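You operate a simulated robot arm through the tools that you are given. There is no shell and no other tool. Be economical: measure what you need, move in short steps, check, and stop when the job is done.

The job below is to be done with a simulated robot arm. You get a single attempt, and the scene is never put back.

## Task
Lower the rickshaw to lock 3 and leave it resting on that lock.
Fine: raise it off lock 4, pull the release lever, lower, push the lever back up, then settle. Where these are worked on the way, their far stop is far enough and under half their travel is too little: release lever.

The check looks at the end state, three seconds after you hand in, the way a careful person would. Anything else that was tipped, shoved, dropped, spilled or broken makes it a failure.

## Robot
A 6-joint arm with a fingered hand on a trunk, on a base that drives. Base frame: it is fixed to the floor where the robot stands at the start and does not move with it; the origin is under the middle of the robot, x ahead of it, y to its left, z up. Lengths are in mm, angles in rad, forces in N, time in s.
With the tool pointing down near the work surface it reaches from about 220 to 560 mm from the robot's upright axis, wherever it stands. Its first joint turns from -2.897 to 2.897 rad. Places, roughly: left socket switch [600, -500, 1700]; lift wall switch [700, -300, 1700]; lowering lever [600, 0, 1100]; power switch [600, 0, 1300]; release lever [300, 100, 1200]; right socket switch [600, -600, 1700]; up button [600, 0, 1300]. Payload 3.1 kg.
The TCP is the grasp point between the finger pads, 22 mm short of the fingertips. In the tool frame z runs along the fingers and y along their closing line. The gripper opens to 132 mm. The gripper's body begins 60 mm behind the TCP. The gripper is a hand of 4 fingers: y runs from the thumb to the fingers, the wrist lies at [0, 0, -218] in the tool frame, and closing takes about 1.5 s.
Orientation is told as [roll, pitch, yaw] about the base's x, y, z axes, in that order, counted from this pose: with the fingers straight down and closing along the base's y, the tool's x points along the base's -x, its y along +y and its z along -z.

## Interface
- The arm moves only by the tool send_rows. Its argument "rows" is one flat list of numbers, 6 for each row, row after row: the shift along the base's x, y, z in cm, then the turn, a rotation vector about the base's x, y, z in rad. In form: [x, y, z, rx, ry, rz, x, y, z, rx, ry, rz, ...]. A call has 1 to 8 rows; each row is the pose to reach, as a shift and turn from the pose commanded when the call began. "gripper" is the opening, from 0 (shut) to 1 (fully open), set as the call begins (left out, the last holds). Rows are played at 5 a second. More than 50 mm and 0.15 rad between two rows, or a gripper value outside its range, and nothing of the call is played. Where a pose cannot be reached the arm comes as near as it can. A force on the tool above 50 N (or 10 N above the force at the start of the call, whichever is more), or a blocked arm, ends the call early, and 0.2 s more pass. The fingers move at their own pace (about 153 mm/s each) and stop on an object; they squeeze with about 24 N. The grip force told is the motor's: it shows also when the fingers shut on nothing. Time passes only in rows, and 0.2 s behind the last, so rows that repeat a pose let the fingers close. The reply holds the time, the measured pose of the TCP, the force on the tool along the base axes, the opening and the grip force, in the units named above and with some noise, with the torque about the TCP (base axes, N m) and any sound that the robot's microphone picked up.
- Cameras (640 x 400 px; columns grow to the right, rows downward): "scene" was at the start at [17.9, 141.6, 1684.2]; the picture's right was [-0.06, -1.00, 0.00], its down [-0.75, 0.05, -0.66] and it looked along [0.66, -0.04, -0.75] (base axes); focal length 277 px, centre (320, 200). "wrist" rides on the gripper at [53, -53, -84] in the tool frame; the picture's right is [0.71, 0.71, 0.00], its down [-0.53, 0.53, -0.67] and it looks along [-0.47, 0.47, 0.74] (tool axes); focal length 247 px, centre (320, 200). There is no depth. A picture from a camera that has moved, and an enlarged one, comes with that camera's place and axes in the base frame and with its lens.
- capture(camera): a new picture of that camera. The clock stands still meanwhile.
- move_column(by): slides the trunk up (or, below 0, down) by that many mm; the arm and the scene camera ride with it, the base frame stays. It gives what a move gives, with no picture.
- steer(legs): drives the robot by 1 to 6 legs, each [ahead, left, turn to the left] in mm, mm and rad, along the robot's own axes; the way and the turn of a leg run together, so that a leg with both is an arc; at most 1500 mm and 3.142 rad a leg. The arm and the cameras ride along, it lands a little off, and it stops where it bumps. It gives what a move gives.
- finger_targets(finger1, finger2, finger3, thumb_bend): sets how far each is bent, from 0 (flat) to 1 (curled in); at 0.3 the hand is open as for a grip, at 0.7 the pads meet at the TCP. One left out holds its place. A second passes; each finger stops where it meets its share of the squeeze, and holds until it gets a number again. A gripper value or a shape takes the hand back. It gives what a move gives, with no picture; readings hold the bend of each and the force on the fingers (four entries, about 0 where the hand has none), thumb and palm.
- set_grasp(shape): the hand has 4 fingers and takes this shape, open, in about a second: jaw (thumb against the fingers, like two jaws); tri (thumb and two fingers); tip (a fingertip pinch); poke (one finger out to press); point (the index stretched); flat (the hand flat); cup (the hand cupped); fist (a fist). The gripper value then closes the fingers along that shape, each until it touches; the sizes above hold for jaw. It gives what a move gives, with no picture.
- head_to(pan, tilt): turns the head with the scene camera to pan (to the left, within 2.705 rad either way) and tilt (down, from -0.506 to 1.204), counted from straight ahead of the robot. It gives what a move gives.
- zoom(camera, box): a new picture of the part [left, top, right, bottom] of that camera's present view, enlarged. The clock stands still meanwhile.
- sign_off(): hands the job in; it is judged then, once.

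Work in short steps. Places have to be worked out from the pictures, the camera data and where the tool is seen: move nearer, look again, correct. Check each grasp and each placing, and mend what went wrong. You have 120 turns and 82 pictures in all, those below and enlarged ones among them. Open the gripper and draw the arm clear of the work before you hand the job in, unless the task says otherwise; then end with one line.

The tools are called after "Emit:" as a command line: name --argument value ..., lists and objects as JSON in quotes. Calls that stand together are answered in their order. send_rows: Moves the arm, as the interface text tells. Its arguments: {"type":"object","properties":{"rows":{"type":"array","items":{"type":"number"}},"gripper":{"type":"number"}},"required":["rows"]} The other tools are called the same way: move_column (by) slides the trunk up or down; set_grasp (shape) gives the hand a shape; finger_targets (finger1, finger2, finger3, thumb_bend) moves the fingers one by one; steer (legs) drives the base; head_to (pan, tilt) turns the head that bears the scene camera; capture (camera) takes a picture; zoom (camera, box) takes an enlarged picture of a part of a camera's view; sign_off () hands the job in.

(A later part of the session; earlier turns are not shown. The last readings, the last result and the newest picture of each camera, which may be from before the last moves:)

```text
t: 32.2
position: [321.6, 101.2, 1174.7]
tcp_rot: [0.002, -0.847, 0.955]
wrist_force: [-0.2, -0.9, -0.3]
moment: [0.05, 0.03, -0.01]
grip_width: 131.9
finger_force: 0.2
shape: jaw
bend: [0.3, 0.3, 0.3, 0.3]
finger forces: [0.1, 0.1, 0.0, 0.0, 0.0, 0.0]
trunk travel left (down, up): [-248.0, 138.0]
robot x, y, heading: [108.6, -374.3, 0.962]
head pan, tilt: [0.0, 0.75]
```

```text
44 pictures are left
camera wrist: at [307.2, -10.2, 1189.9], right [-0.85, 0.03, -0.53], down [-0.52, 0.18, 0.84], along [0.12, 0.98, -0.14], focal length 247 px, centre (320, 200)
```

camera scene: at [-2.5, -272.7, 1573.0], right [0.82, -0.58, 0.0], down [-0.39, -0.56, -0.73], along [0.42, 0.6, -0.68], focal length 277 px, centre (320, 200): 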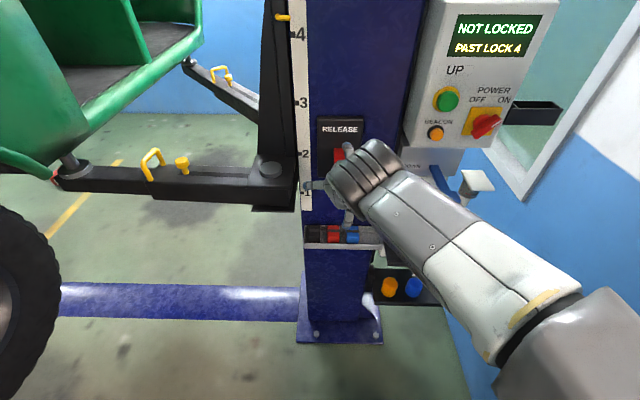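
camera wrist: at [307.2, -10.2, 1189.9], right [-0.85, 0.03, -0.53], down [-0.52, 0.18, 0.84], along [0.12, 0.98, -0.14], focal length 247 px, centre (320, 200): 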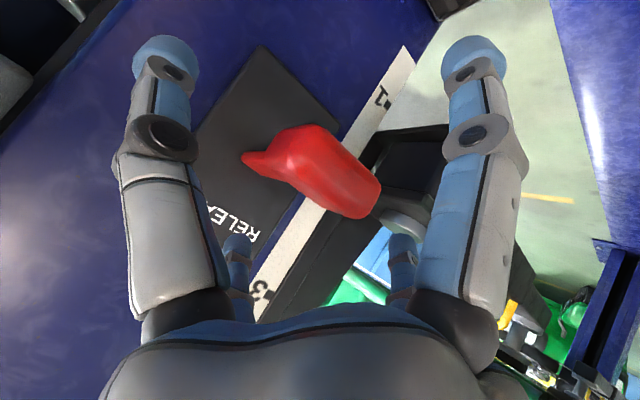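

The knob sits at about (326, 117, 1155). I move the last ~24 mm and close the hand.

Emit:
send_rows --rows '[0.4, 1.5, -1.7, 0, 0, 0, 0.4, 1.5, -1.7, 0, 0, 0]'

Emit:
send_rows --rows '[0, 0, 0, 0, 0, 0, 0, 0, 0, 0, 0, 0, 0, 0, 0, 0, 0, 0, 0, 0, 0, 0, 0, 0, 0, 0, 0, 0, 0, 0, 0, 0, 0, 0, 0, 0, 0, 0, 0, 0, 0, 0]' --gripper 0

Emit:
capture --camera "wrist"

```text
t: 32.8
position: [324.8, 116.0, 1158.9]
tcp_rot: [0.002, -0.845, 0.956]
wrist_force: [0.4, 0.0, 0.4]
moment: [0.03, 0.01, 0.01]
grip_width: 131.8
finger_force: 0.0
shape: jaw
bend: [0.3, 0.3, 0.3, 0.3]
finger forces: [0.0, 0.0, 0.0, 0.1, 0.0, 0.1]
trunk travel left (down, up): [-248.0, 138.0]
robot x, y, heading: [105.1, -373.7, 0.957]
head pan, tilt: [0.0, 0.75]
```

```text
t: 34.4
position: [325.1, 116.5, 1158.6]
tcp_rot: [0.001, -0.846, 0.954]
wrist_force: [-0.3, 0.4, -3.0]
moment: [0.59, -0.42, -0.04]
grip_width: 44.5
finger_force: 24.6
shape: jaw
bend: [0.71, 0.79, 0.43, 0.7]
finger forces: [24.5, 21.4, 22.3, 0.0, 21.3, 0.1]
trunk travel left (down, up): [-248.0, 138.0]
robot x, y, heading: [105.2, -374.1, 0.957]
head pan, tilt: [0.0, 0.75]
```

```text
43 pictures are left
camera wrist: at [310.9, 5.3, 1173.2], right [-0.85, 0.02, -0.53], down [-0.52, 0.18, 0.84], along [0.12, 0.98, -0.14], focal length 247 px, centre (320, 200)
```

wrist: 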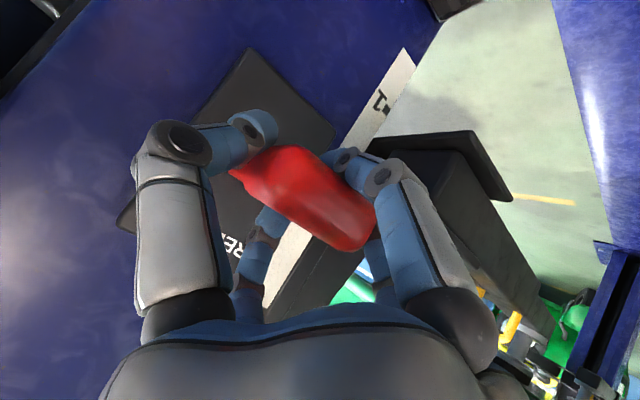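

Firm grip (44 mm). I pull the lever down along an arc about its root, in small steps, watching force.

Emit:
send_rows --rows '[0.03, 0.04, -1.2, 0, 0, 0, 0.1, 0.17, -2.4, 0, 0, 0, 0.26, 0.37, -3.5, 0, 0, 0, 0.5, 0.65, -4.7, 0, 0, 0]'

Emit:
capture --camera "scene"

```text
t: 35.4
position: [330.5, 123.3, 1116.3]
tcp_rot: [0.007, -0.859, 0.954]
wrist_force: [5.8, 3.7, 28.7]
moment: [2.78, -2.35, 0.0]
grip_width: 47.1
finger_force: 24.1
shape: jaw
bend: [0.71, 0.79, 0.91, 0.7]
finger forces: [36.7, 18.4, 71.8, 0.1, 18.6, 0.1]
trunk travel left (down, up): [-248.0, 138.0]
robot x, y, heading: [104.6, -378.7, 0.959]
head pan, tilt: [0.0, 0.75]
```

```text
42 pictures are left
camera scene: at [-3.6, -276.4, 1573.5], right [0.82, -0.58, 0.0], down [-0.39, -0.56, -0.73], along [0.42, 0.6, -0.68], focal length 277 px, centre (320, 200)
```

scene: 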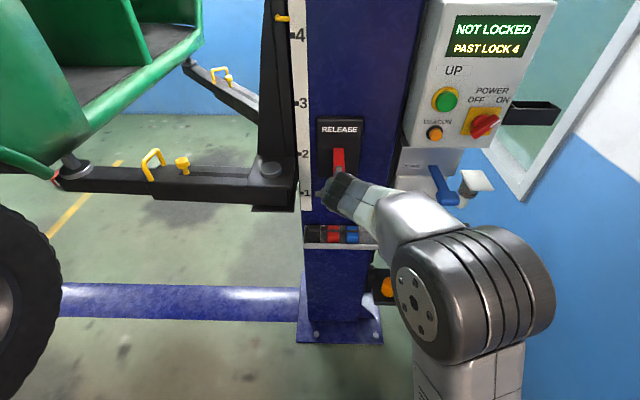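

Down 42 mm with 29 N reaction. I look at whether the lever moved.

Emit:
capture --camera "wrist"

Emit:
zoom --camera "scene" --box '[280, 100, 440, 260]'

```text
41 pictures are left
camera wrist: at [315.7, 11.8, 1129.9], right [-0.85, 0.03, -0.53], down [-0.52, 0.17, 0.84], along [0.12, 0.99, -0.13], focal length 247 px, centre (320, 200)
```

wrist: 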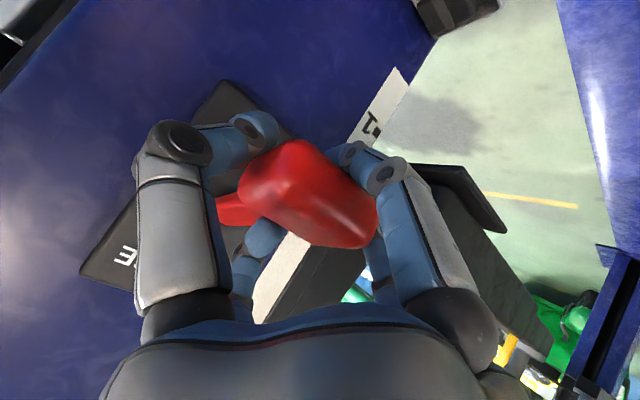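

```text
2.50 times, centred on (360, 180) of scene
camera zoom: at [-3.6, -276.4, 1573.5], right [0.82, -0.58, 0.0], down [-0.39, -0.56, -0.73], along [0.42, 0.6, -0.68], focal length 692 px, centre (220, 250)
```

zoom: 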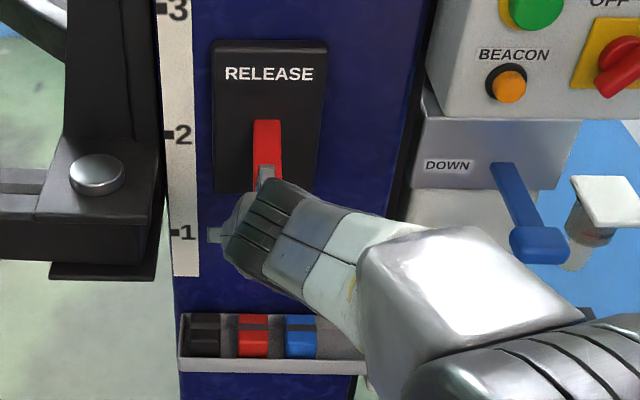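

The lever follows (about 18° so far). I continue down, letting the hand tilt with it.

Emit:
send_rows --rows '[0.2, 0.35, -1.0, 0.06, -0.04, 0, 0.5, 0.75, -2.0, 0.12, -0.085, 0, 0.9, 1.3, -3.0, 0.18, -0.127, 0, 1.4, 2.0, -4.0, 0.24, -0.17, 0]'

Emit:
capture --camera "wrist"

```text
t: 36.4
position: [341.7, 139.8, 1077.0]
tcp_rot: [-0.005, -1.156, 0.96]
wrist_force: [-6.1, -1.6, 25.7]
moment: [2.54, -2.58, 0.06]
grip_width: 46.6
finger_force: 24.0
shape: jaw
bend: [0.71, 0.79, 0.92, 0.7]
finger forces: [38.3, 19.6, 73.9, 0.1, 19.3, 0.0]
trunk travel left (down, up): [-248.0, 138.0]
robot x, y, heading: [108.4, -376.0, 0.96]
head pan, tilt: [0.0, 0.75]
```

```text
39 pictures are left
camera wrist: at [327.8, 28.7, 1061.6], right [-0.74, 0.17, -0.65], down [-0.66, -0.02, 0.75], along [0.12, 0.98, 0.13], focal length 247 px, centre (320, 200)
```

wrist: 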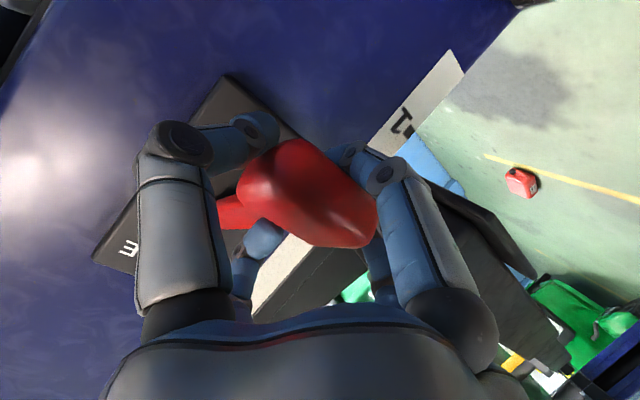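

Lever is at ~37° and moving freely with steady force. Continue further to find the stop.

Emit:
send_rows --rows '[0.5, 0.7, -1.0, 0.04, -0.03, 0, 1.2, 1.6, -2.0, 0.04, -0.03, 0, 2.0, 2.9, -3.1, 0.04, -0.03, 0]'

Emit:
zoom --camera "scene" --box '[280, 60, 440, 260]'

```text
t: 36.9
position: [347.3, 146.1, 1067.3]
tcp_rot: [-0.002, -1.214, 0.959]
wrist_force: [-18.7, -28.6, 13.2]
moment: [2.12, -2.15, -0.17]
grip_width: 46.0
finger_force: 24.3
shape: jaw
bend: [0.72, 0.79, 0.95, 0.65]
finger forces: [34.1, 21.9, 77.0, 0.0, 21.6, 0.0]
trunk travel left (down, up): [-248.0, 138.0]
robot x, y, heading: [105.5, -374.5, 0.956]
head pan, tilt: [0.0, 0.75]
stopped in row 2: the force on the tool passed its limit (the readings are from after the stop); the commanded pose is now the measured one
```

```text
2.00 times, centred on (360, 160) of scene
camera zoom: at [-8.7, -283.0, 1573.3], right [0.82, -0.57, 0.0], down [-0.39, -0.55, -0.74], along [0.42, 0.6, -0.68], focal length 554 px, centre (240, 280)
```

zoom: 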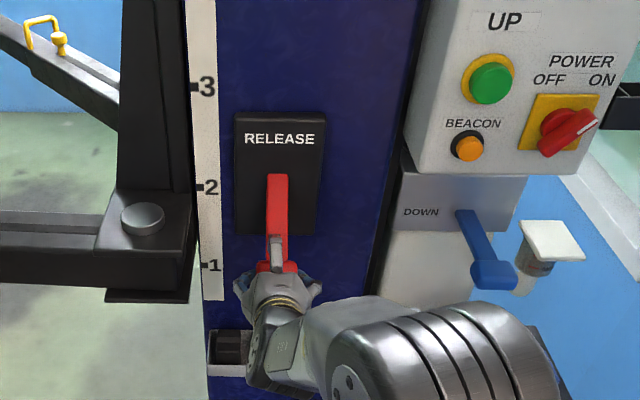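

Stopped with a force mainly along the normal, perhaps the stop at ~42°. I test pulling straight down slightly.

Emit:
send_rows --rows '[0, 0, -0.7, 0, 0, 0, 0.2, 0.3, -1.4, 0, 0, 0, 0.4, 0.6, -2.0, 0, 0, 0]'

Emit:
capture --camera "wrist"

```text
t: 37.4
position: [346.6, 148.0, 1066.6]
tcp_rot: [0.0, -1.231, 0.958]
wrist_force: [-19.9, -36.4, 14.2]
moment: [2.15, -2.04, -0.22]
grip_width: 46.0
finger_force: 23.9
shape: jaw
bend: [0.73, 0.79, 0.95, 0.64]
finger forces: [32.1, 21.0, 77.5, 0.0, 21.5, 0.1]
trunk travel left (down, up): [-248.0, 138.0]
robot x, y, heading: [102.4, -373.1, 0.963]
head pan, tilt: [0.0, 0.75]
stopped in row 2: the force on the tool passed its limit (the readings are from after the stop); the commanded pose is now the measured one
```

```text
37 pictures are left
camera wrist: at [334.0, 37.2, 1043.3], right [-0.71, 0.21, -0.67], down [-0.69, -0.07, 0.72], along [0.11, 0.97, 0.2], focal length 247 px, centre (320, 200)
```

wrist: 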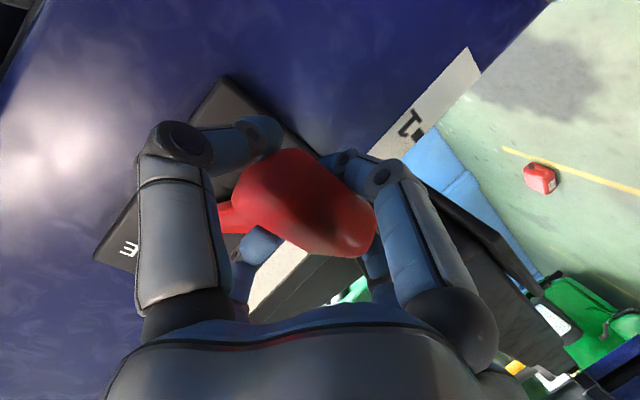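

The lever is at its stop (~43° down). I release, back off, and check that it stays.

Emit:
send_rows --rows '[0, 0, 0, 0, 0, 0, 0, 0, 0, 0, 0, 0, 0, 0, 0, 0, 0, 0, 0, 0, 0, 0, 0, 0, 0, 0, 0, 0, 0, 0]' --gripper 0.8

Emit:
send_rows --rows '[-1.7, -2.4, 0, 0, 0, 0, -3.4, -4.8, 0.4, 0, 0, 0, -5.1, -7.2, 1.5, -0.06, 0.04, 0, -6.8, -9.6, 3, -0.12, 0.08, 0]'

Emit:
capture --camera "scene"

Emit:
capture --camera "wrist"

```text
t: 38.6
position: [351.3, 154.2, 1059.6]
tcp_rot: [0.0, -1.219, 0.958]
wrist_force: [-2.9, -2.8, 5.8]
moment: [0.35, -0.25, 0.02]
grip_width: 106.8
finger_force: 0.0
shape: jaw
bend: [0.25, 0.25, 0.13, 0.47]
finger forces: [0.1, 0.1, 7.2, 0.0, 0.0, 0.0]
trunk travel left (down, up): [-248.0, 138.0]
robot x, y, heading: [101.0, -376.9, 0.956]
head pan, tilt: [0.0, 0.75]
```

```text
t: 39.6
position: [282.3, 58.6, 1088.3]
tcp_rot: [-0.007, -1.077, 0.963]
wrist_force: [0.0, -0.8, -0.3]
moment: [0.06, -0.02, -0.02]
grip_width: 105.4
finger_force: 0.1
shape: jaw
bend: [0.25, 0.25, 0.25, 0.47]
finger forces: [0.0, 0.1, 0.0, 0.0, 0.0, 0.1]
trunk travel left (down, up): [-248.0, 138.0]
robot x, y, heading: [105.3, -374.5, 0.961]
head pan, tilt: [0.0, 0.75]
```

```text
36 pictures are left
camera scene: at [-3.4, -274.5, 1573.3], right [0.82, -0.57, 0.0], down [-0.39, -0.56, -0.73], along [0.42, 0.6, -0.68], focal length 277 px, centre (320, 200)
```

scene: 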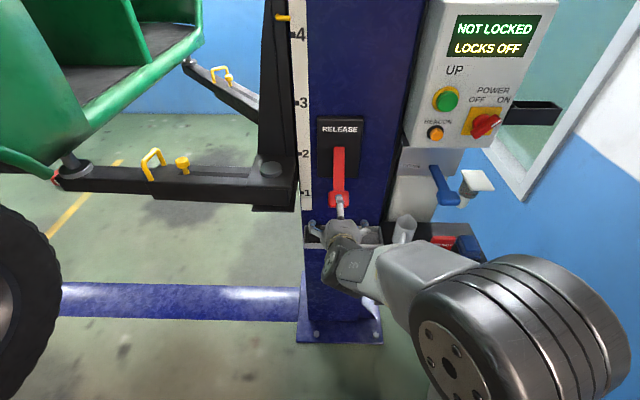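

```text
35 pictures are left
camera wrist: at [268.7, -53.6, 1081.4], right [-0.77, 0.13, -0.62], down [-0.63, 0.03, 0.78], along [0.12, 0.99, 0.06], focal length 247 px, centre (320, 200)
```

wrist: 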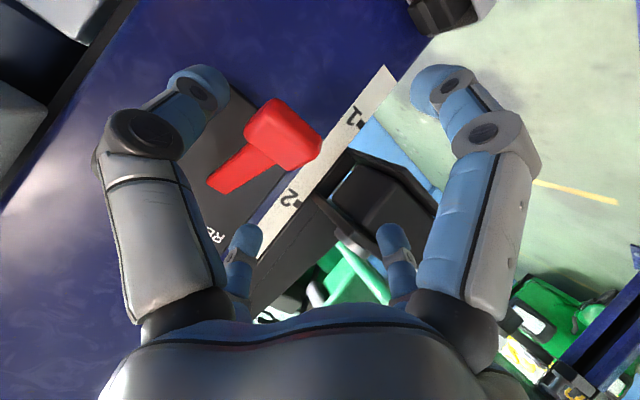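

Display: NOT LOCKED / LOCKS OFF, lever stays down. Now I raise the hand, close the fingers, and move right to above the blue lowering knob at about (613, -12, 1053).

Emit:
send_rows --rows '[0, 0, 4, 0, 0, 0, 0, 0, 8, -0.09, 0.064, 0, 0, 0, 12, -0.18, 0.127, 0]' --gripper 0

Emit:
send_rows --rows '[4, -1, 0, 0, 0, 0, 8, -2, 0, 0, 0, 0, 12, -3, 0, 0, 0, 0, 16, -4, 0, 0, 0, 0, 20, -5, 0, 0, 0, 0, 24, -6, 0, 0, 0, 0, 28, -7.2, 0, 0, 0, 0, 31.5, -8.3, 0, 0, 0, 0]'

Emit:
capture --camera "wrist"

Emit:
capture --camera "scene"

```text
t: 40.4
position: [285.2, 58.1, 1208.9]
tcp_rot: [-0.012, -0.859, 0.967]
wrist_force: [0.2, 0.5, -0.1]
moment: [0.03, 0.01, -0.06]
grip_width: 0.0
finger_force: 23.8
shape: jaw
bend: [0.7, 0.7, 0.7, 0.7]
finger forces: [0.0, 0.0, 0.1, 0.1, 0.0, 0.0]
trunk travel left (down, up): [-248.0, 138.0]
robot x, y, heading: [108.1, -376.4, 0.955]
head pan, tilt: [0.0, 0.75]
```

```text
t: 42.2
position: [597.6, -23.0, 1208.8]
tcp_rot: [-0.004, -0.85, 0.966]
wrist_force: [-11.4, -3.7, -6.9]
moment: [0.21, -0.46, -0.04]
grip_width: 0.2
finger_force: 23.9
shape: jaw
bend: [0.7, 0.7, 0.7, 0.7]
finger forces: [0.1, 0.0, 13.7, 0.1, 0.0, 0.0]
trunk travel left (down, up): [-248.0, 138.0]
robot x, y, heading: [106.5, -373.5, 0.961]
head pan, tilt: [0.0, 0.75]
```

```text
34 pictures are left
camera wrist: at [583.8, -133.8, 1222.5], right [-0.85, 0.02, -0.53], down [-0.52, 0.17, 0.83], along [0.11, 0.98, -0.14], focal length 247 px, centre (320, 200)
```

wrist: 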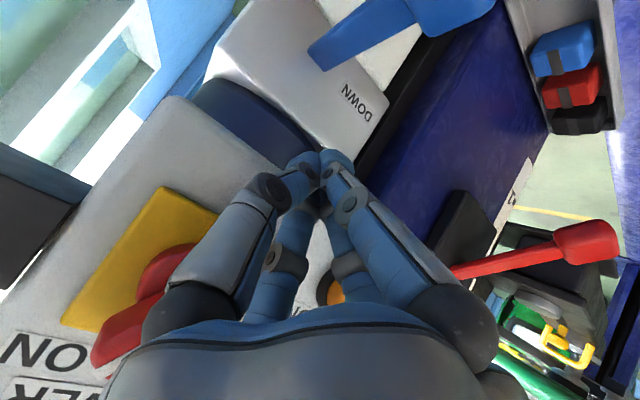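

```text
33 pictures are left
camera scene: at [-5.3, -274.3, 1573.0], right [0.82, -0.57, 0.0], down [-0.39, -0.56, -0.73], along [0.42, 0.6, -0.68], focal length 277 px, centre (320, 200)
```

scene: 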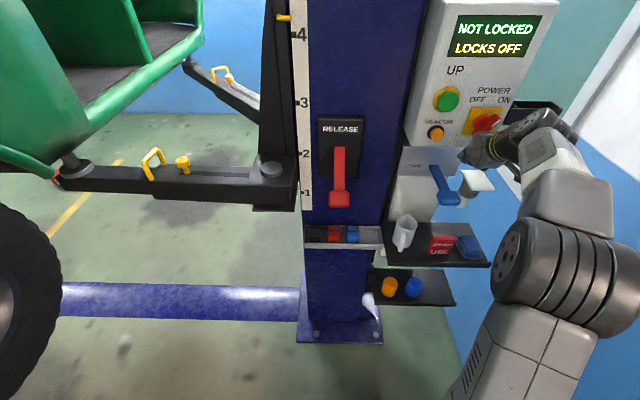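

The hand is touching the box near the power knob (13 N); I back straight out, then lower and re-approach from below the box.

Emit:
send_rows --rows '[-1.2, -1.6, 0, 0, 0, 0, -2.9, -4.1, 0, 0, 0, 0, -5.2, -7.4, 0, 0, 0, 0]'

Emit:
move_column --by -60

Emit:
capture --camera "wrist"

Emit:
capture --camera "scene"

```text
t: 43.0
position: [546.3, -98.0, 1210.8]
tcp_rot: [-0.007, -0.856, 0.963]
wrist_force: [-0.1, -0.1, 0.5]
moment: [0.03, 0.02, -0.01]
grip_width: 0.0
finger_force: 23.9
shape: jaw
bend: [0.7, 0.7, 0.7, 0.7]
finger forces: [0.0, 0.0, 0.1, 0.1, 0.1, 0.1]
trunk travel left (down, up): [-248.0, 138.0]
robot x, y, heading: [106.1, -375.1, 0.957]
head pan, tilt: [0.0, 0.75]
```

```text
t: 44.0
position: [546.6, -96.0, 1150.5]
tcp_rot: [-0.004, -0.854, 0.963]
wrist_force: [0.3, -0.1, 0.0]
moment: [-0.01, -0.02, 0.01]
grip_width: 0.0
finger_force: 24.0
shape: jaw
bend: [0.7, 0.7, 0.7, 0.7]
finger forces: [0.1, 0.0, 0.0, 0.0, 0.0, 0.0]
trunk travel left (down, up): [-188.0, 198.0]
robot x, y, heading: [107.2, -377.0, 0.963]
head pan, tilt: [0.0, 0.75]
```

```text
32 pictures are left
camera wrist: at [533.7, -207.5, 1164.0], right [-0.84, 0.03, -0.54], down [-0.52, 0.17, 0.83], along [0.11, 0.98, -0.13], focal length 247 px, centre (320, 200)
```

wrist: 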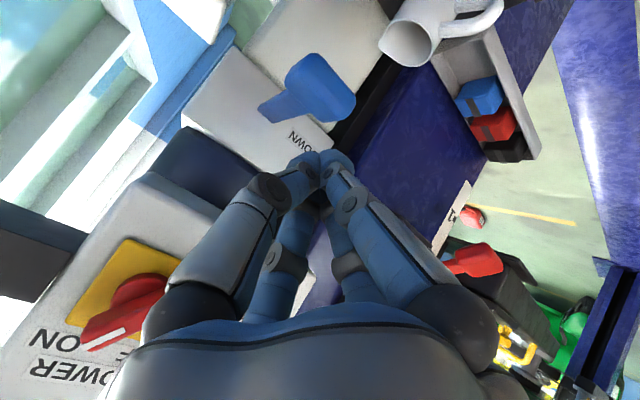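

```text
31 pictures are left
camera scene: at [-2.8, -273.2, 1513.7], right [0.82, -0.57, 0.0], down [-0.39, -0.56, -0.73], along [0.42, 0.6, -0.68], focal length 277 px, centre (320, 200)
```

scene: 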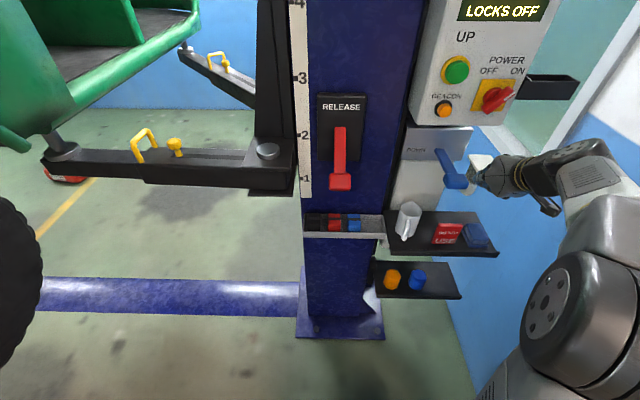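

Power still ON. The knob is confirmed at (609, -12, 1055). I move the tips to ~30 mm above it.

Emit:
send_rows --rows '[2, 2.5, 0, 0, 0, 0, 4, 5, -1.5, 0, 0, 0, 5.7, 7.2, -3.2, 0, 0, 0, 5.7, 7.2, -3.2, 0, 0, 0]'

Emit:
head_to --pan 0.0 --tilt 0.6

Emit:
capture --camera "wrist"

Emit:
capture --camera "scene"

```text
t: 45.0
position: [603.1, -25.3, 1118.2]
tcp_rot: [-0.006, -0.857, 0.964]
wrist_force: [0.0, -1.1, 0.1]
moment: [-0.01, -0.05, 0.03]
grip_width: 0.0
finger_force: 24.2
shape: jaw
bend: [0.7, 0.7, 0.7, 0.7]
finger forces: [0.0, 0.0, 0.1, 0.0, 0.0, 0.0]
trunk travel left (down, up): [-188.0, 198.0]
robot x, y, heading: [107.6, -371.4, 0.961]
head pan, tilt: [0.0, 0.75]
```

```text
t: 45.7
position: [602.9, -25.5, 1116.9]
tcp_rot: [-0.005, -0.853, 0.965]
wrist_force: [-0.2, 0.2, -0.6]
moment: [0.0, 0.0, -0.03]
grip_width: 0.1
finger_force: 23.9
shape: jaw
bend: [0.7, 0.7, 0.7, 0.7]
finger forces: [0.0, 0.0, 0.0, 0.0, 0.1, 0.1]
trunk travel left (down, up): [-188.0, 198.0]
robot x, y, heading: [106.6, -376.8, 0.958]
head pan, tilt: [0.0, 0.6]
```

```text
30 pictures are left
camera wrist: at [590.0, -136.3, 1131.8], right [-0.84, 0.03, -0.54], down [-0.52, 0.17, 0.83], along [0.11, 0.98, -0.13], focal length 247 px, centre (320, 200)
```

wrist: 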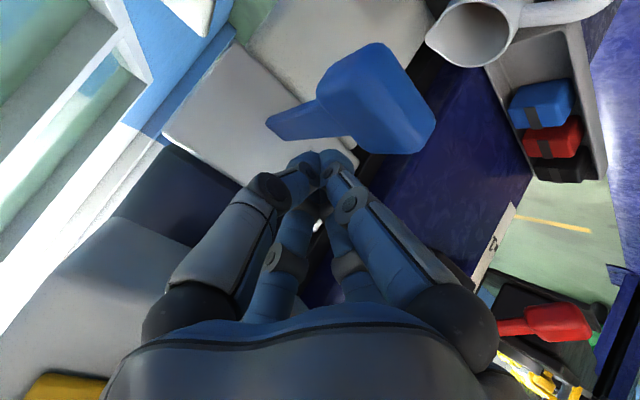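

```text
29 pictures are left
camera scene: at [0.3, -268.7, 1526.8], right [0.82, -0.57, 0.0], down [-0.33, -0.46, -0.82], along [0.47, 0.68, -0.57], focal length 277 px, centre (320, 200)
```

scene: 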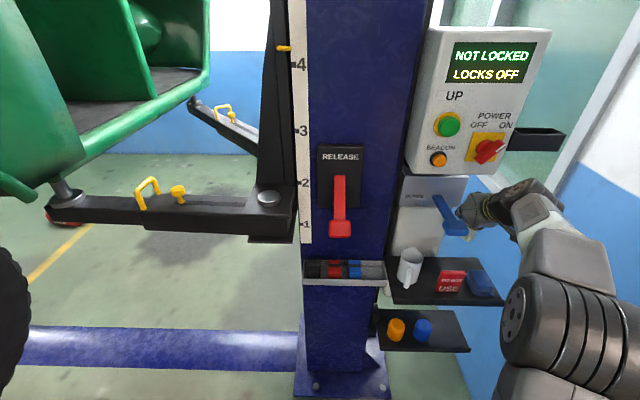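

The tips are right above the knob. I press down in small steps; the clock stops between calls so I can check.

Emit:
send_rows --rows '[0, 0, -1.5, 0, 0, 0, 0, 0, -3, 0, 0, 0, 0, 0, -4.2, 0, 0, 0, 0.1, 0.1, -5.4, 0, 0, 0]'

Emit:
zoom --camera "scene" --box '[260, 20, 560, 260]'

```text
t: 46.7
position: [604.5, -25.1, 1064.4]
tcp_rot: [-0.005, -0.854, 0.963]
wrist_force: [-0.5, -0.6, 3.7]
moment: [0.03, -0.03, 0.01]
grip_width: 0.0
finger_force: 24.0
shape: jaw
bend: [0.7, 0.7, 0.7, 0.7]
finger forces: [0.0, 0.1, 0.0, 0.0, 0.1, 0.0]
trunk travel left (down, up): [-188.0, 198.0]
robot x, y, heading: [106.5, -370.6, 0.964]
head pan, tilt: [0.0, 0.6]
```

```text
1.67 times, centred on (410, 140) of scene
camera zoom: at [-0.2, -269.0, 1526.8], right [0.82, -0.57, 0.0], down [-0.32, -0.46, -0.83], along [0.47, 0.68, -0.56], focal length 462 px, centre (170, 300)
```

zoom: 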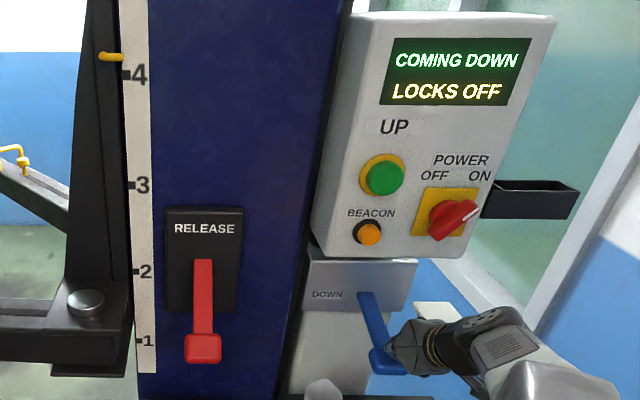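

"COMING DOWN". I hold 0.8 s more and measure the rate.

Emit:
send_rows --rows '[0, 0, 0, 0, 0, 0, 0, 0, 0, 0, 0, 0, 0, 0, 0, 0, 0, 0]'

Emit:
zoom --camera "scene" --box '[260, 20, 560, 260]'

```text
t: 47.5
position: [605.5, -23.5, 1065.4]
tcp_rot: [-0.006, -0.856, 0.963]
wrist_force: [-0.8, 0.3, 4.3]
moment: [0.04, -0.01, 0.04]
grip_width: 0.0
finger_force: 24.2
shape: jaw
bend: [0.7, 0.7, 0.7, 0.7]
finger forces: [0.1, 0.1, 0.0, 0.0, 0.1, 0.0]
trunk travel left (down, up): [-188.0, 198.0]
robot x, y, heading: [102.2, -376.5, 0.958]
head pan, tilt: [0.0, 0.6]
```

```text
1.67 times, centred on (410, 140) of scene
camera zoom: at [-0.2, -268.9, 1526.8], right [0.82, -0.57, 0.0], down [-0.32, -0.46, -0.83], along [0.47, 0.68, -0.56], focal length 462 px, centre (170, 300)
```

zoom: 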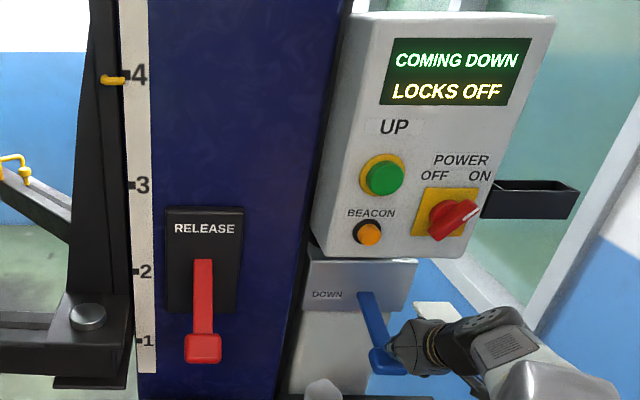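

Rate ≈ 30 px/s with 110 px between locks. I hold about 1 s more, then lift off, which should stop it near mid-way.

Emit:
send_rows --rows '[0, 0, 0, 0, 0, 0, 0, 0, 0, 0, 0, 0, 0, 0, 0, 0, 0, 0, 0, 0, 0, 0, 0, 0, 0, 0, 0, 0, 0, 0, 0, 0, 2.5, 0, 0, 0, -0.5, -0.7, 6, 0, 0, 0]'

Emit:
zoom --camera "scene" --box '[260, 20, 560, 260]'

```text
t: 49.1
position: [601.3, -30.7, 1125.7]
tcp_rot: [-0.005, -0.853, 0.963]
wrist_force: [0.2, -0.6, 0.5]
moment: [0.02, 0.03, 0.0]
grip_width: 0.0
finger_force: 24.4
shape: jaw
bend: [0.7, 0.7, 0.7, 0.7]
finger forces: [0.0, 0.0, 0.0, 0.0, 0.0, 0.1]
trunk travel left (down, up): [-188.0, 198.0]
robot x, y, heading: [103.0, -373.0, 0.956]
head pan, tilt: [0.0, 0.6]
```

```text
1.67 times, centred on (410, 140) of scene
camera zoom: at [-0.3, -269.2, 1526.8], right [0.82, -0.57, 0.0], down [-0.32, -0.46, -0.83], along [0.47, 0.68, -0.56], focal length 462 px, centre (170, 300)
```

zoom: 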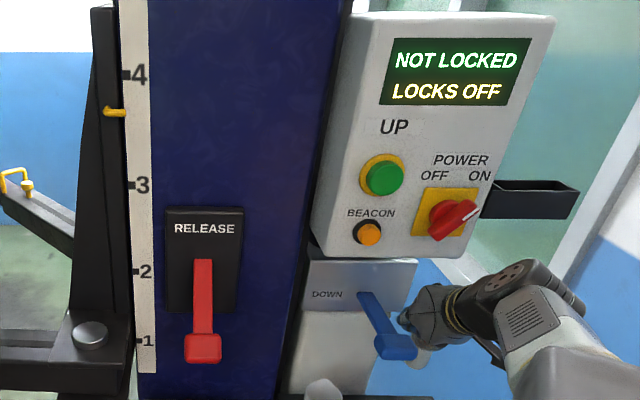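

Stopped mid-way between 4 and 3: NOT LOCKED. Now back to the release lever: retreat, move left in front of it, open the hand.

Emit:
send_rows --rows '[-2, -2.8, 0, 0, 0, 0, -4, -5.6, 0, 0, 0, 0, -5.8, -8.2, 0, 0, 0, 0]'

Emit:
send_rows --rows '[-3.3, 2.1, -0.4, 0.02, -0.016, 0, -6.6, 4.3, -0.8, 0.045, -0.032, 0, -9.9, 6.4, -1.2, 0.07, -0.048, 0, -13.2, 8.6, -1.6, 0.09, -0.064, 0, -16.4, 10.8, -2, 0.115, -0.08, 0, -19.6, 12.9, -2.4, 0.135, -0.095, 0, -22.9, 15.1, -2.8, 0.16, -0.11, 0, -26.1, 17.2, -3.2, 0.18, -0.127, 0]' --gripper 0.8

Emit:
capture --camera "wrist"

```text
t: 49.9
position: [543.6, -112.5, 1125.7]
tcp_rot: [-0.007, -0.857, 0.964]
wrist_force: [-0.7, -1.0, -0.6]
moment: [0.01, -0.03, 0.01]
grip_width: 0.1
finger_force: 24.2
shape: jaw
bend: [0.7, 0.7, 0.7, 0.7]
finger forces: [0.0, 0.0, 0.0, 0.1, 0.0, 0.1]
trunk travel left (down, up): [-188.0, 198.0]
robot x, y, heading: [106.3, -377.3, 0.96]
head pan, tilt: [0.0, 0.6]
```

```text
t: 51.7
position: [279.8, 60.3, 1094.1]
tcp_rot: [-0.011, -1.075, 0.965]
wrist_force: [0.3, 0.2, -0.4]
moment: [-0.01, -0.01, 0.02]
grip_width: 105.6
finger_force: 0.0
shape: jaw
bend: [0.25, 0.25, 0.25, 0.47]
finger forces: [0.0, 0.0, 0.0, 0.0, 0.0, 0.0]
trunk travel left (down, up): [-188.0, 198.0]
robot x, y, heading: [102.9, -374.1, 0.957]
head pan, tilt: [0.0, 0.6]
```

```text
25 pictures are left
camera wrist: at [266.2, -51.4, 1086.7], right [-0.77, 0.13, -0.63], down [-0.63, 0.03, 0.78], along [0.12, 0.99, 0.06], focal length 247 px, centre (320, 200)
```

wrist: 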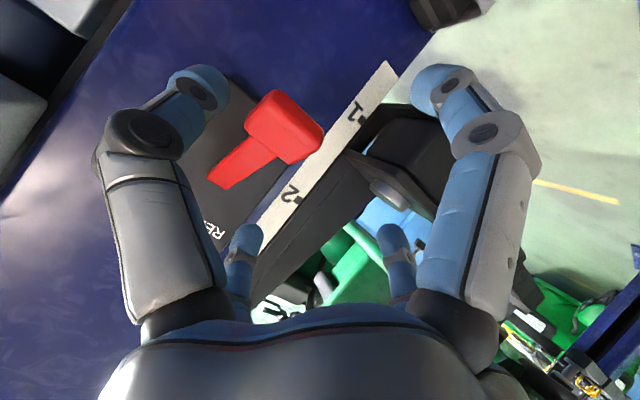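

The knob is at about (350, 147, 1067). I move onto it and grip.

Emit:
send_rows --rows '[2.3, 2.9, -0.9, 0, 0, 0, 4.6, 5.8, -1.9, 0, 0, 0, 6.9, 8.6, -2.8, 0, 0, 0, 6.9, 8.6, -2.8, 0, 0, 0]'

Emit:
send_rows --rows '[0, 0, 0, 0, 0, 0, 0, 0, 0, 0, 0, 0, 0, 0, 0, 0, 0, 0, 0, 0, 0, 0, 0, 0, 0, 0, 0, 0, 0, 0, 0, 0, 0, 0, 0, 0, 0, 0, 0, 0, 0, 0]' --gripper 0

Emit:
capture --camera "wrist"

```text
t: 52.7
position: [348.6, 143.4, 1067.6]
tcp_rot: [-0.009, -1.078, 0.967]
wrist_force: [-7.0, -10.6, 7.3]
moment: [0.84, -0.63, 0.03]
grip_width: 106.2
finger_force: 0.0
shape: jaw
bend: [0.25, 0.25, 0.14, 0.47]
finger forces: [0.0, 0.0, 13.8, 0.0, 0.0, 0.1]
trunk travel left (down, up): [-188.0, 198.0]
robot x, y, heading: [107.1, -375.8, 0.961]
head pan, tilt: [0.0, 0.6]
```

```text
t: 54.3
position: [348.0, 141.5, 1068.3]
tcp_rot: [-0.008, -1.079, 0.968]
wrist_force: [-12.2, -17.4, 3.1]
moment: [1.93, -1.79, 0.02]
grip_width: 49.8
finger_force: 23.8
shape: jaw
bend: [0.76, 0.8, 0.14, 0.63]
finger forces: [20.4, 18.3, 35.1, 0.0, 20.6, 0.0]
trunk travel left (down, up): [-188.0, 198.0]
robot x, y, heading: [106.7, -374.0, 0.96]
head pan, tilt: [0.0, 0.6]
```

```text
24 pictures are left
camera wrist: at [333.0, 30.1, 1060.1], right [-0.77, 0.13, -0.63], down [-0.63, 0.03, 0.78], along [0.12, 0.99, 0.06], focal length 247 px, centre (320, 200)
```

wrist: 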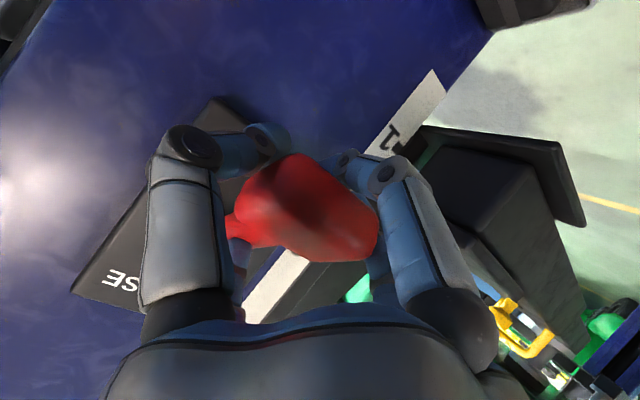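

Gripped (50 mm). I raise it along the reverse arc.

Emit:
send_rows --rows '[-0.6, -0.8, 1.2, -0.03, 0.02, 0, -1.1, -1.55, 2.5, -0.06, 0.04, 0, -1.4, -2.0, 3.5, -0.09, 0.064, 0, -1.7, -2.4, 4.6, -0.12, 0.085, 0, -1.9, -2.7, 5.8, -0.15, 0.106, 0, -2.0, -2.85, 7, -0.18, 0.127, 0]'

Emit:
capture --camera "wrist"

```text
t: 55.7
position: [320.9, 91.8, 1040.2]
tcp_rot: [-0.003, -0.894, 0.96]
wrist_force: [-1.1, -0.3, -0.1]
moment: [0.0, 0.02, 0.03]
grip_width: 26.0
finger_force: 23.5
shape: jaw
bend: [0.78, 0.83, 0.81, 0.59]
finger forces: [0.1, 0.0, 0.0, 0.1, 0.0, 0.0]
out of reach, approached as far as the arm can: row 2, 3, 4, 5, 6
trunk travel left (down, up): [-188.0, 198.0]
robot x, y, heading: [106.0, -379.0, 0.957]
head pan, tilt: [0.0, 0.6]
```

```text
23 pictures are left
camera wrist: at [306.6, -19.5, 1050.3], right [-0.83, 0.04, -0.55], down [-0.54, 0.15, 0.83], along [0.12, 0.99, -0.1], focal length 247 px, centre (320, 200)
```

wrist: 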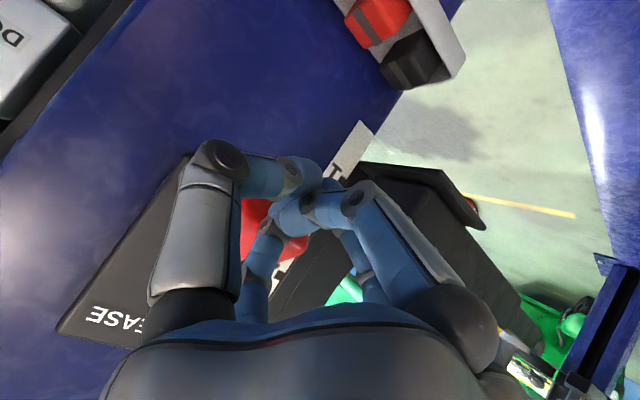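

With the trunk lowered the arm couldn't follow and slipped off. I back off, raise the trunk 60 mm to the configuration that worked before, and reopen.

Emit:
send_rows --rows '[-2, -2.8, 0, 0, 0, 0, -4, -5.6, 0, 0, 0, 0]'

Emit:
move_column --by 60

Emit:
send_rows --rows '[0, 0, 0, 0, 0, 0, 0, 0, 0, 0, 0, 0, 0, 0, 0, 0, 0, 0, 0, 0, 0, 0, 0, 0]' --gripper 0.8

Emit:
capture --camera "wrist"

Emit:
capture --camera "scene"

```text
t: 56.3
position: [283.5, 34.7, 1041.8]
tcp_rot: [-0.007, -0.857, 0.961]
wrist_force: [0.4, 0.2, -0.6]
moment: [0.02, 0.01, 0.0]
grip_width: 25.7
finger_force: 23.9
shape: jaw
bend: [0.78, 0.83, 0.81, 0.59]
finger forces: [0.0, 0.0, 0.0, 0.0, 0.1, 0.0]
out of reach, approached as far as the arm can: row 1
trunk travel left (down, up): [-188.0, 198.0]
robot x, y, heading: [105.2, -375.3, 0.96]
head pan, tilt: [0.0, 0.6]
```

```text
t: 57.3
position: [283.2, 35.9, 1101.2]
tcp_rot: [-0.004, -0.857, 0.961]
wrist_force: [-0.1, -0.4, -1.6]
moment: [0.0, 0.0, 0.02]
grip_width: 26.0
finger_force: 23.9
shape: jaw
bend: [0.78, 0.83, 0.81, 0.59]
finger forces: [0.1, 0.0, 0.0, 0.0, 0.1, 0.1]
trunk travel left (down, up): [-248.0, 138.0]
robot x, y, heading: [105.1, -373.5, 0.961]
head pan, tilt: [0.0, 0.6]
```

```text
t: 58.3
position: [282.6, 34.4, 1101.0]
tcp_rot: [-0.007, -0.857, 0.963]
wrist_force: [-0.3, 1.1, -0.6]
moment: [-0.02, -0.02, -0.01]
grip_width: 105.3
finger_force: 0.0
shape: jaw
bend: [0.25, 0.25, 0.25, 0.47]
finger forces: [0.0, 0.1, 0.0, 0.0, 0.1, 0.0]
trunk travel left (down, up): [-248.0, 138.0]
robot x, y, heading: [103.2, -374.7, 0.957]
head pan, tilt: [0.0, 0.6]
```

```text
22 pictures are left
camera wrist: at [269.1, -76.2, 1114.7], right [-0.84, 0.03, -0.54], down [-0.52, 0.17, 0.83], along [0.11, 0.98, -0.13], focal length 247 px, centre (320, 200)
```

wrist: 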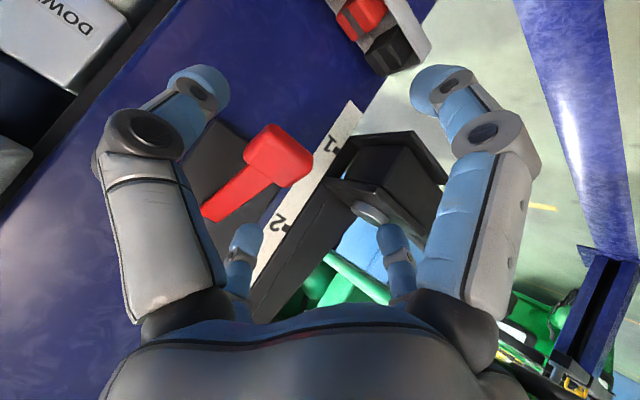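

```text
21 pictures are left
camera scene: at [0.3, -268.6, 1586.1], right [0.82, -0.57, 0.0], down [-0.32, -0.46, -0.83], along [0.47, 0.68, -0.56], focal length 277 px, centre (320, 200)
```

scene: 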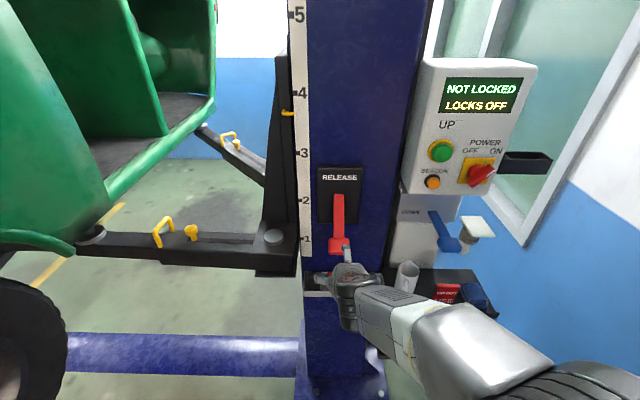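

Approach again onto the knob with slightly more tilt and grip.

Emit:
send_rows --rows '[1.6, 2.7, -1, 0.03, -0.02, 0, 3.2, 5.4, -2, 0.06, -0.04, 0, 4.8, 8.1, -3, 0.09, -0.06, 0, 6.3, 10.8, -3.8, 0.115, -0.08, 0, 6.3, 10.8, -3.8, 0.115, -0.08, 0]'

Emit:
send_rows --rows '[0, 0, 0, 0, 0, 0, 0, 0, 0, 0, 0, 0, 0, 0, 0, 0, 0, 0, 0, 0, 0, 0, 0, 0, 0, 0, 0, 0, 0, 0, 0, 0, 0, 0, 0, 0, 0, 0, 0, 0, 0, 0]' --gripper 0

Emit:
send_rows --rows '[-0.3, -0.4, 0.7, 0, 0, 0, -0.6, -0.8, 1.3, 0, 0, 0, -1.0, -1.3, 2.2, 0, 0, 0]'

Emit:
capture --camera "wrist"

```text
t: 59.5
position: [343.5, 138.1, 1066.8]
tcp_rot: [-0.003, -1.006, 0.962]
wrist_force: [-11.1, -17.3, 11.0]
moment: [1.42, -0.99, -0.04]
grip_width: 106.1
finger_force: 0.1
shape: jaw
bend: [0.25, 0.25, 0.1, 0.47]
finger forces: [0.0, 0.0, 21.7, 0.1, 0.0, 0.0]
trunk travel left (down, up): [-248.0, 138.0]
robot x, y, heading: [101.9, -378.0, 0.953]
head pan, tilt: [0.0, 0.6]
```

```text
t: 61.1
position: [342.7, 139.0, 1067.1]
tcp_rot: [-0.006, -1.002, 0.963]
wrist_force: [-14.3, -22.1, 6.3]
moment: [2.52, -2.2, 0.05]
grip_width: 52.2
finger_force: 23.1
shape: jaw
bend: [0.74, 0.79, 0.09, 0.67]
finger forces: [17.9, 18.0, 42.1, 0.0, 21.8, 0.1]
trunk travel left (down, up): [-248.0, 138.0]
robot x, y, heading: [101.1, -375.5, 0.959]
head pan, tilt: [0.0, 0.6]
```

```text
t: 61.9
position: [337.1, 128.6, 1086.8]
tcp_rot: [-0.004, -1.001, 0.96]
wrist_force: [2.0, -5.0, 4.8]
moment: [0.77, -0.52, -0.02]
grip_width: 47.8
finger_force: 23.7
shape: jaw
bend: [0.77, 0.83, 0.17, 0.56]
finger forces: [10.2, 15.1, 19.7, 0.0, 19.8, 0.0]
trunk travel left (down, up): [-248.0, 138.0]
robot x, y, heading: [105.3, -376.6, 0.955]
head pan, tilt: [0.0, 0.6]
```

```text
20 pictures are left
camera wrist: at [322.0, 17.4, 1085.8], right [-0.8, 0.09, -0.6], down [-0.59, 0.08, 0.8], along [0.12, 0.99, 0.0], focal length 247 px, centre (320, 200)
```

wrist: 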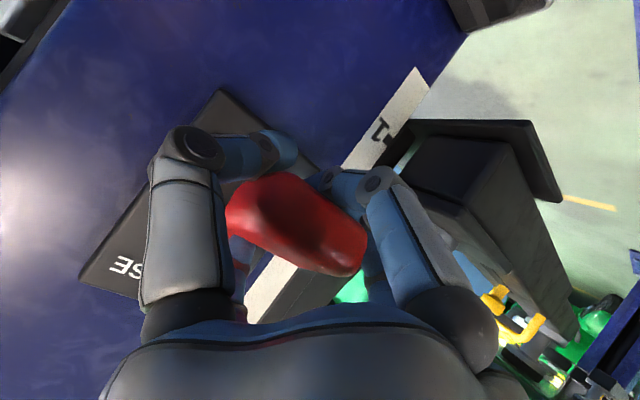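

I check whether the lever rose with the hand.

Emit:
zoom --camera "scene" --box '[270, 60, 530, 300]'

```text
1.67 times, centred on (400, 180) of scene
camera zoom: at [0.5, -270.5, 1586.3], right [0.82, -0.57, 0.0], down [-0.32, -0.46, -0.83], along [0.47, 0.68, -0.56], focal length 462 px, centre (187, 233)
```

zoom: 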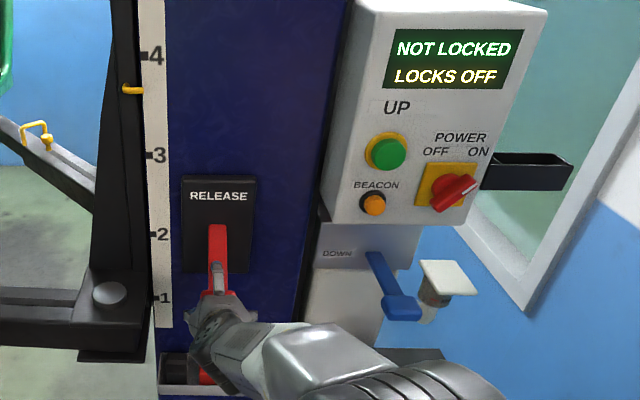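

Unclear, but grip is still on the knob. I continue raising gently and watch forces.

Emit:
send_rows --rows '[-0.3, -0.4, 1.0, -0.03, 0.02, 0, -0.6, -0.8, 2.0, -0.06, 0.04, 0, -0.8, -1.1, 3.0, -0.09, 0.06, 0]'

Emit:
capture --camera "wrist"

```text
t: 62.7
position: [325.9, 114.7, 1097.6]
tcp_rot: [-0.002, -0.904, 0.96]
wrist_force: [17.3, 23.7, 18.1]
moment: [0.67, -0.42, 0.2]
grip_width: 42.8
finger_force: 24.2
shape: jaw
bend: [0.76, 0.83, 0.15, 0.56]
finger forces: [8.8, 7.6, 23.1, 0.0, 10.2, 0.1]
out of reach, approached as far as the arm can: row 3
trunk travel left (down, up): [-248.0, 138.0]
robot x, y, heading: [102.0, -378.6, 0.957]
head pan, tilt: [0.0, 0.6]
```

```text
18 pictures are left
camera wrist: at [312.2, 2.7, 1105.9], right [-0.83, 0.05, -0.56], down [-0.55, 0.14, 0.83], along [0.12, 0.99, -0.09], focal length 247 px, centre (320, 200)
```

wrist: 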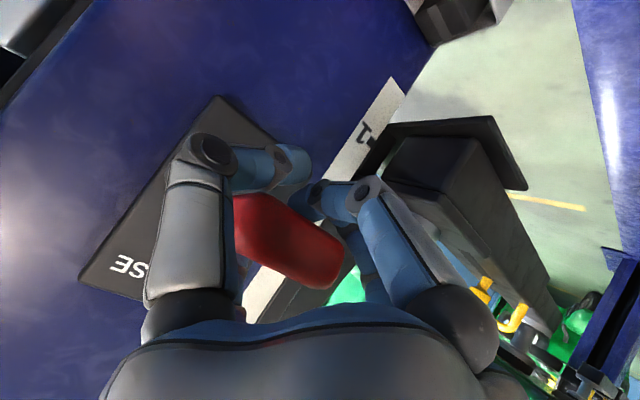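

The knob now appears at z≈1118, so the lever is rising (knob above the pads). I use the trunk to lift on, keeping the arm's shape.

Emit:
move_column --by 20

Emit:
zoom --camera "scene" --box '[270, 60, 530, 300]'

```text
t: 63.4
position: [323.4, 109.9, 1114.2]
tcp_rot: [-0.003, -0.899, 0.963]
wrist_force: [7.8, 8.3, 10.7]
moment: [0.67, -0.37, 0.14]
grip_width: 41.7
finger_force: 24.3
shape: jaw
bend: [0.77, 0.83, 0.21, 0.56]
finger forces: [13.6, 4.0, 21.3, 0.1, 7.8, 0.0]
trunk travel left (down, up): [-268.0, 118.0]
robot x, y, heading: [105.1, -373.3, 0.959]
head pan, tilt: [0.0, 0.6]
```

```text
1.67 times, centred on (400, 180) of scene
camera zoom: at [1.5, -268.0, 1606.3], right [0.82, -0.57, 0.0], down [-0.33, -0.46, -0.82], along [0.47, 0.67, -0.57], focal length 462 px, centre (187, 233)
```

zoom: 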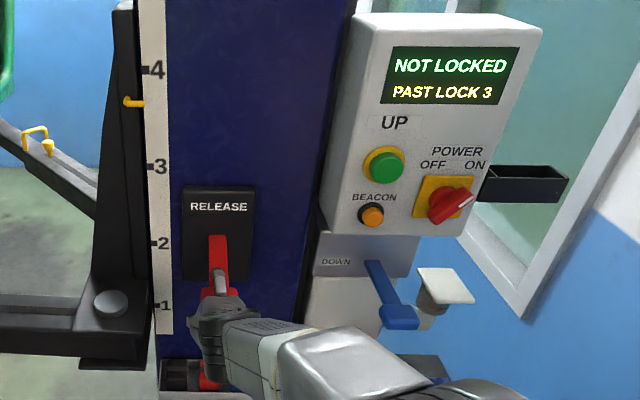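

Display now "PAST LOCK 3": locks are engaging. Push on to the top stop with the trunk.

Emit:
move_column --by 20

Emit:
move_column --by 15

Emit:
capture --camera "wrist"

```text
t: 64.0
position: [325.0, 109.5, 1135.4]
tcp_rot: [-0.008, -0.899, 0.962]
wrist_force: [3.7, 2.2, 4.9]
moment: [0.46, -0.23, 0.02]
grip_width: 40.4
finger_force: 24.4
shape: jaw
bend: [0.78, 0.83, 0.28, 0.57]
finger forces: [18.2, 0.7, 17.9, 0.0, 3.8, 0.0]
trunk travel left (down, up): [-288.0, 98.0]
robot x, y, heading: [102.0, -377.8, 0.956]
head pan, tilt: [0.0, 0.6]
```

```text
t: 64.6
position: [323.8, 109.3, 1138.3]
tcp_rot: [-0.006, -0.869, 0.964]
wrist_force: [4.2, 7.2, -17.4]
moment: [0.78, -0.1, 0.0]
grip_width: 39.6
finger_force: 23.9
shape: jaw
bend: [0.78, 0.82, 0.29, 0.57]
finger forces: [17.8, 6.8, 18.4, 0.1, 19.0, 0.0]
trunk travel left (down, up): [-304.0, 82.0]
robot x, y, heading: [108.2, -372.8, 0.96]
head pan, tilt: [0.0, 0.6]
stopped: the force on the tool passed its limit (the readings are from after the stop); the commanded pose is now the measured one
```

```text
16 pictures are left
camera wrist: at [309.1, -1.9, 1150.2], right [-0.84, 0.03, -0.54], down [-0.53, 0.16, 0.83], along [0.12, 0.99, -0.12], focal length 247 px, centre (320, 200)
```

wrist: 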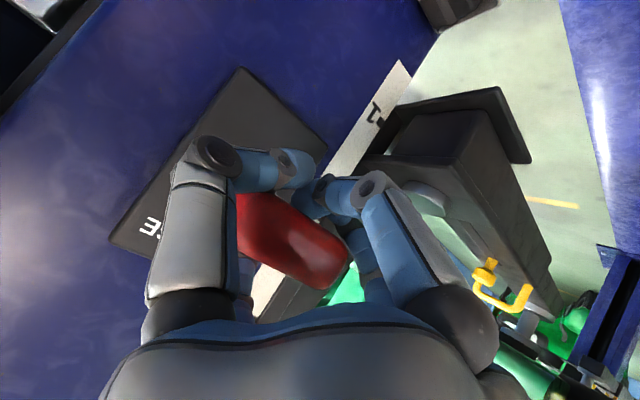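

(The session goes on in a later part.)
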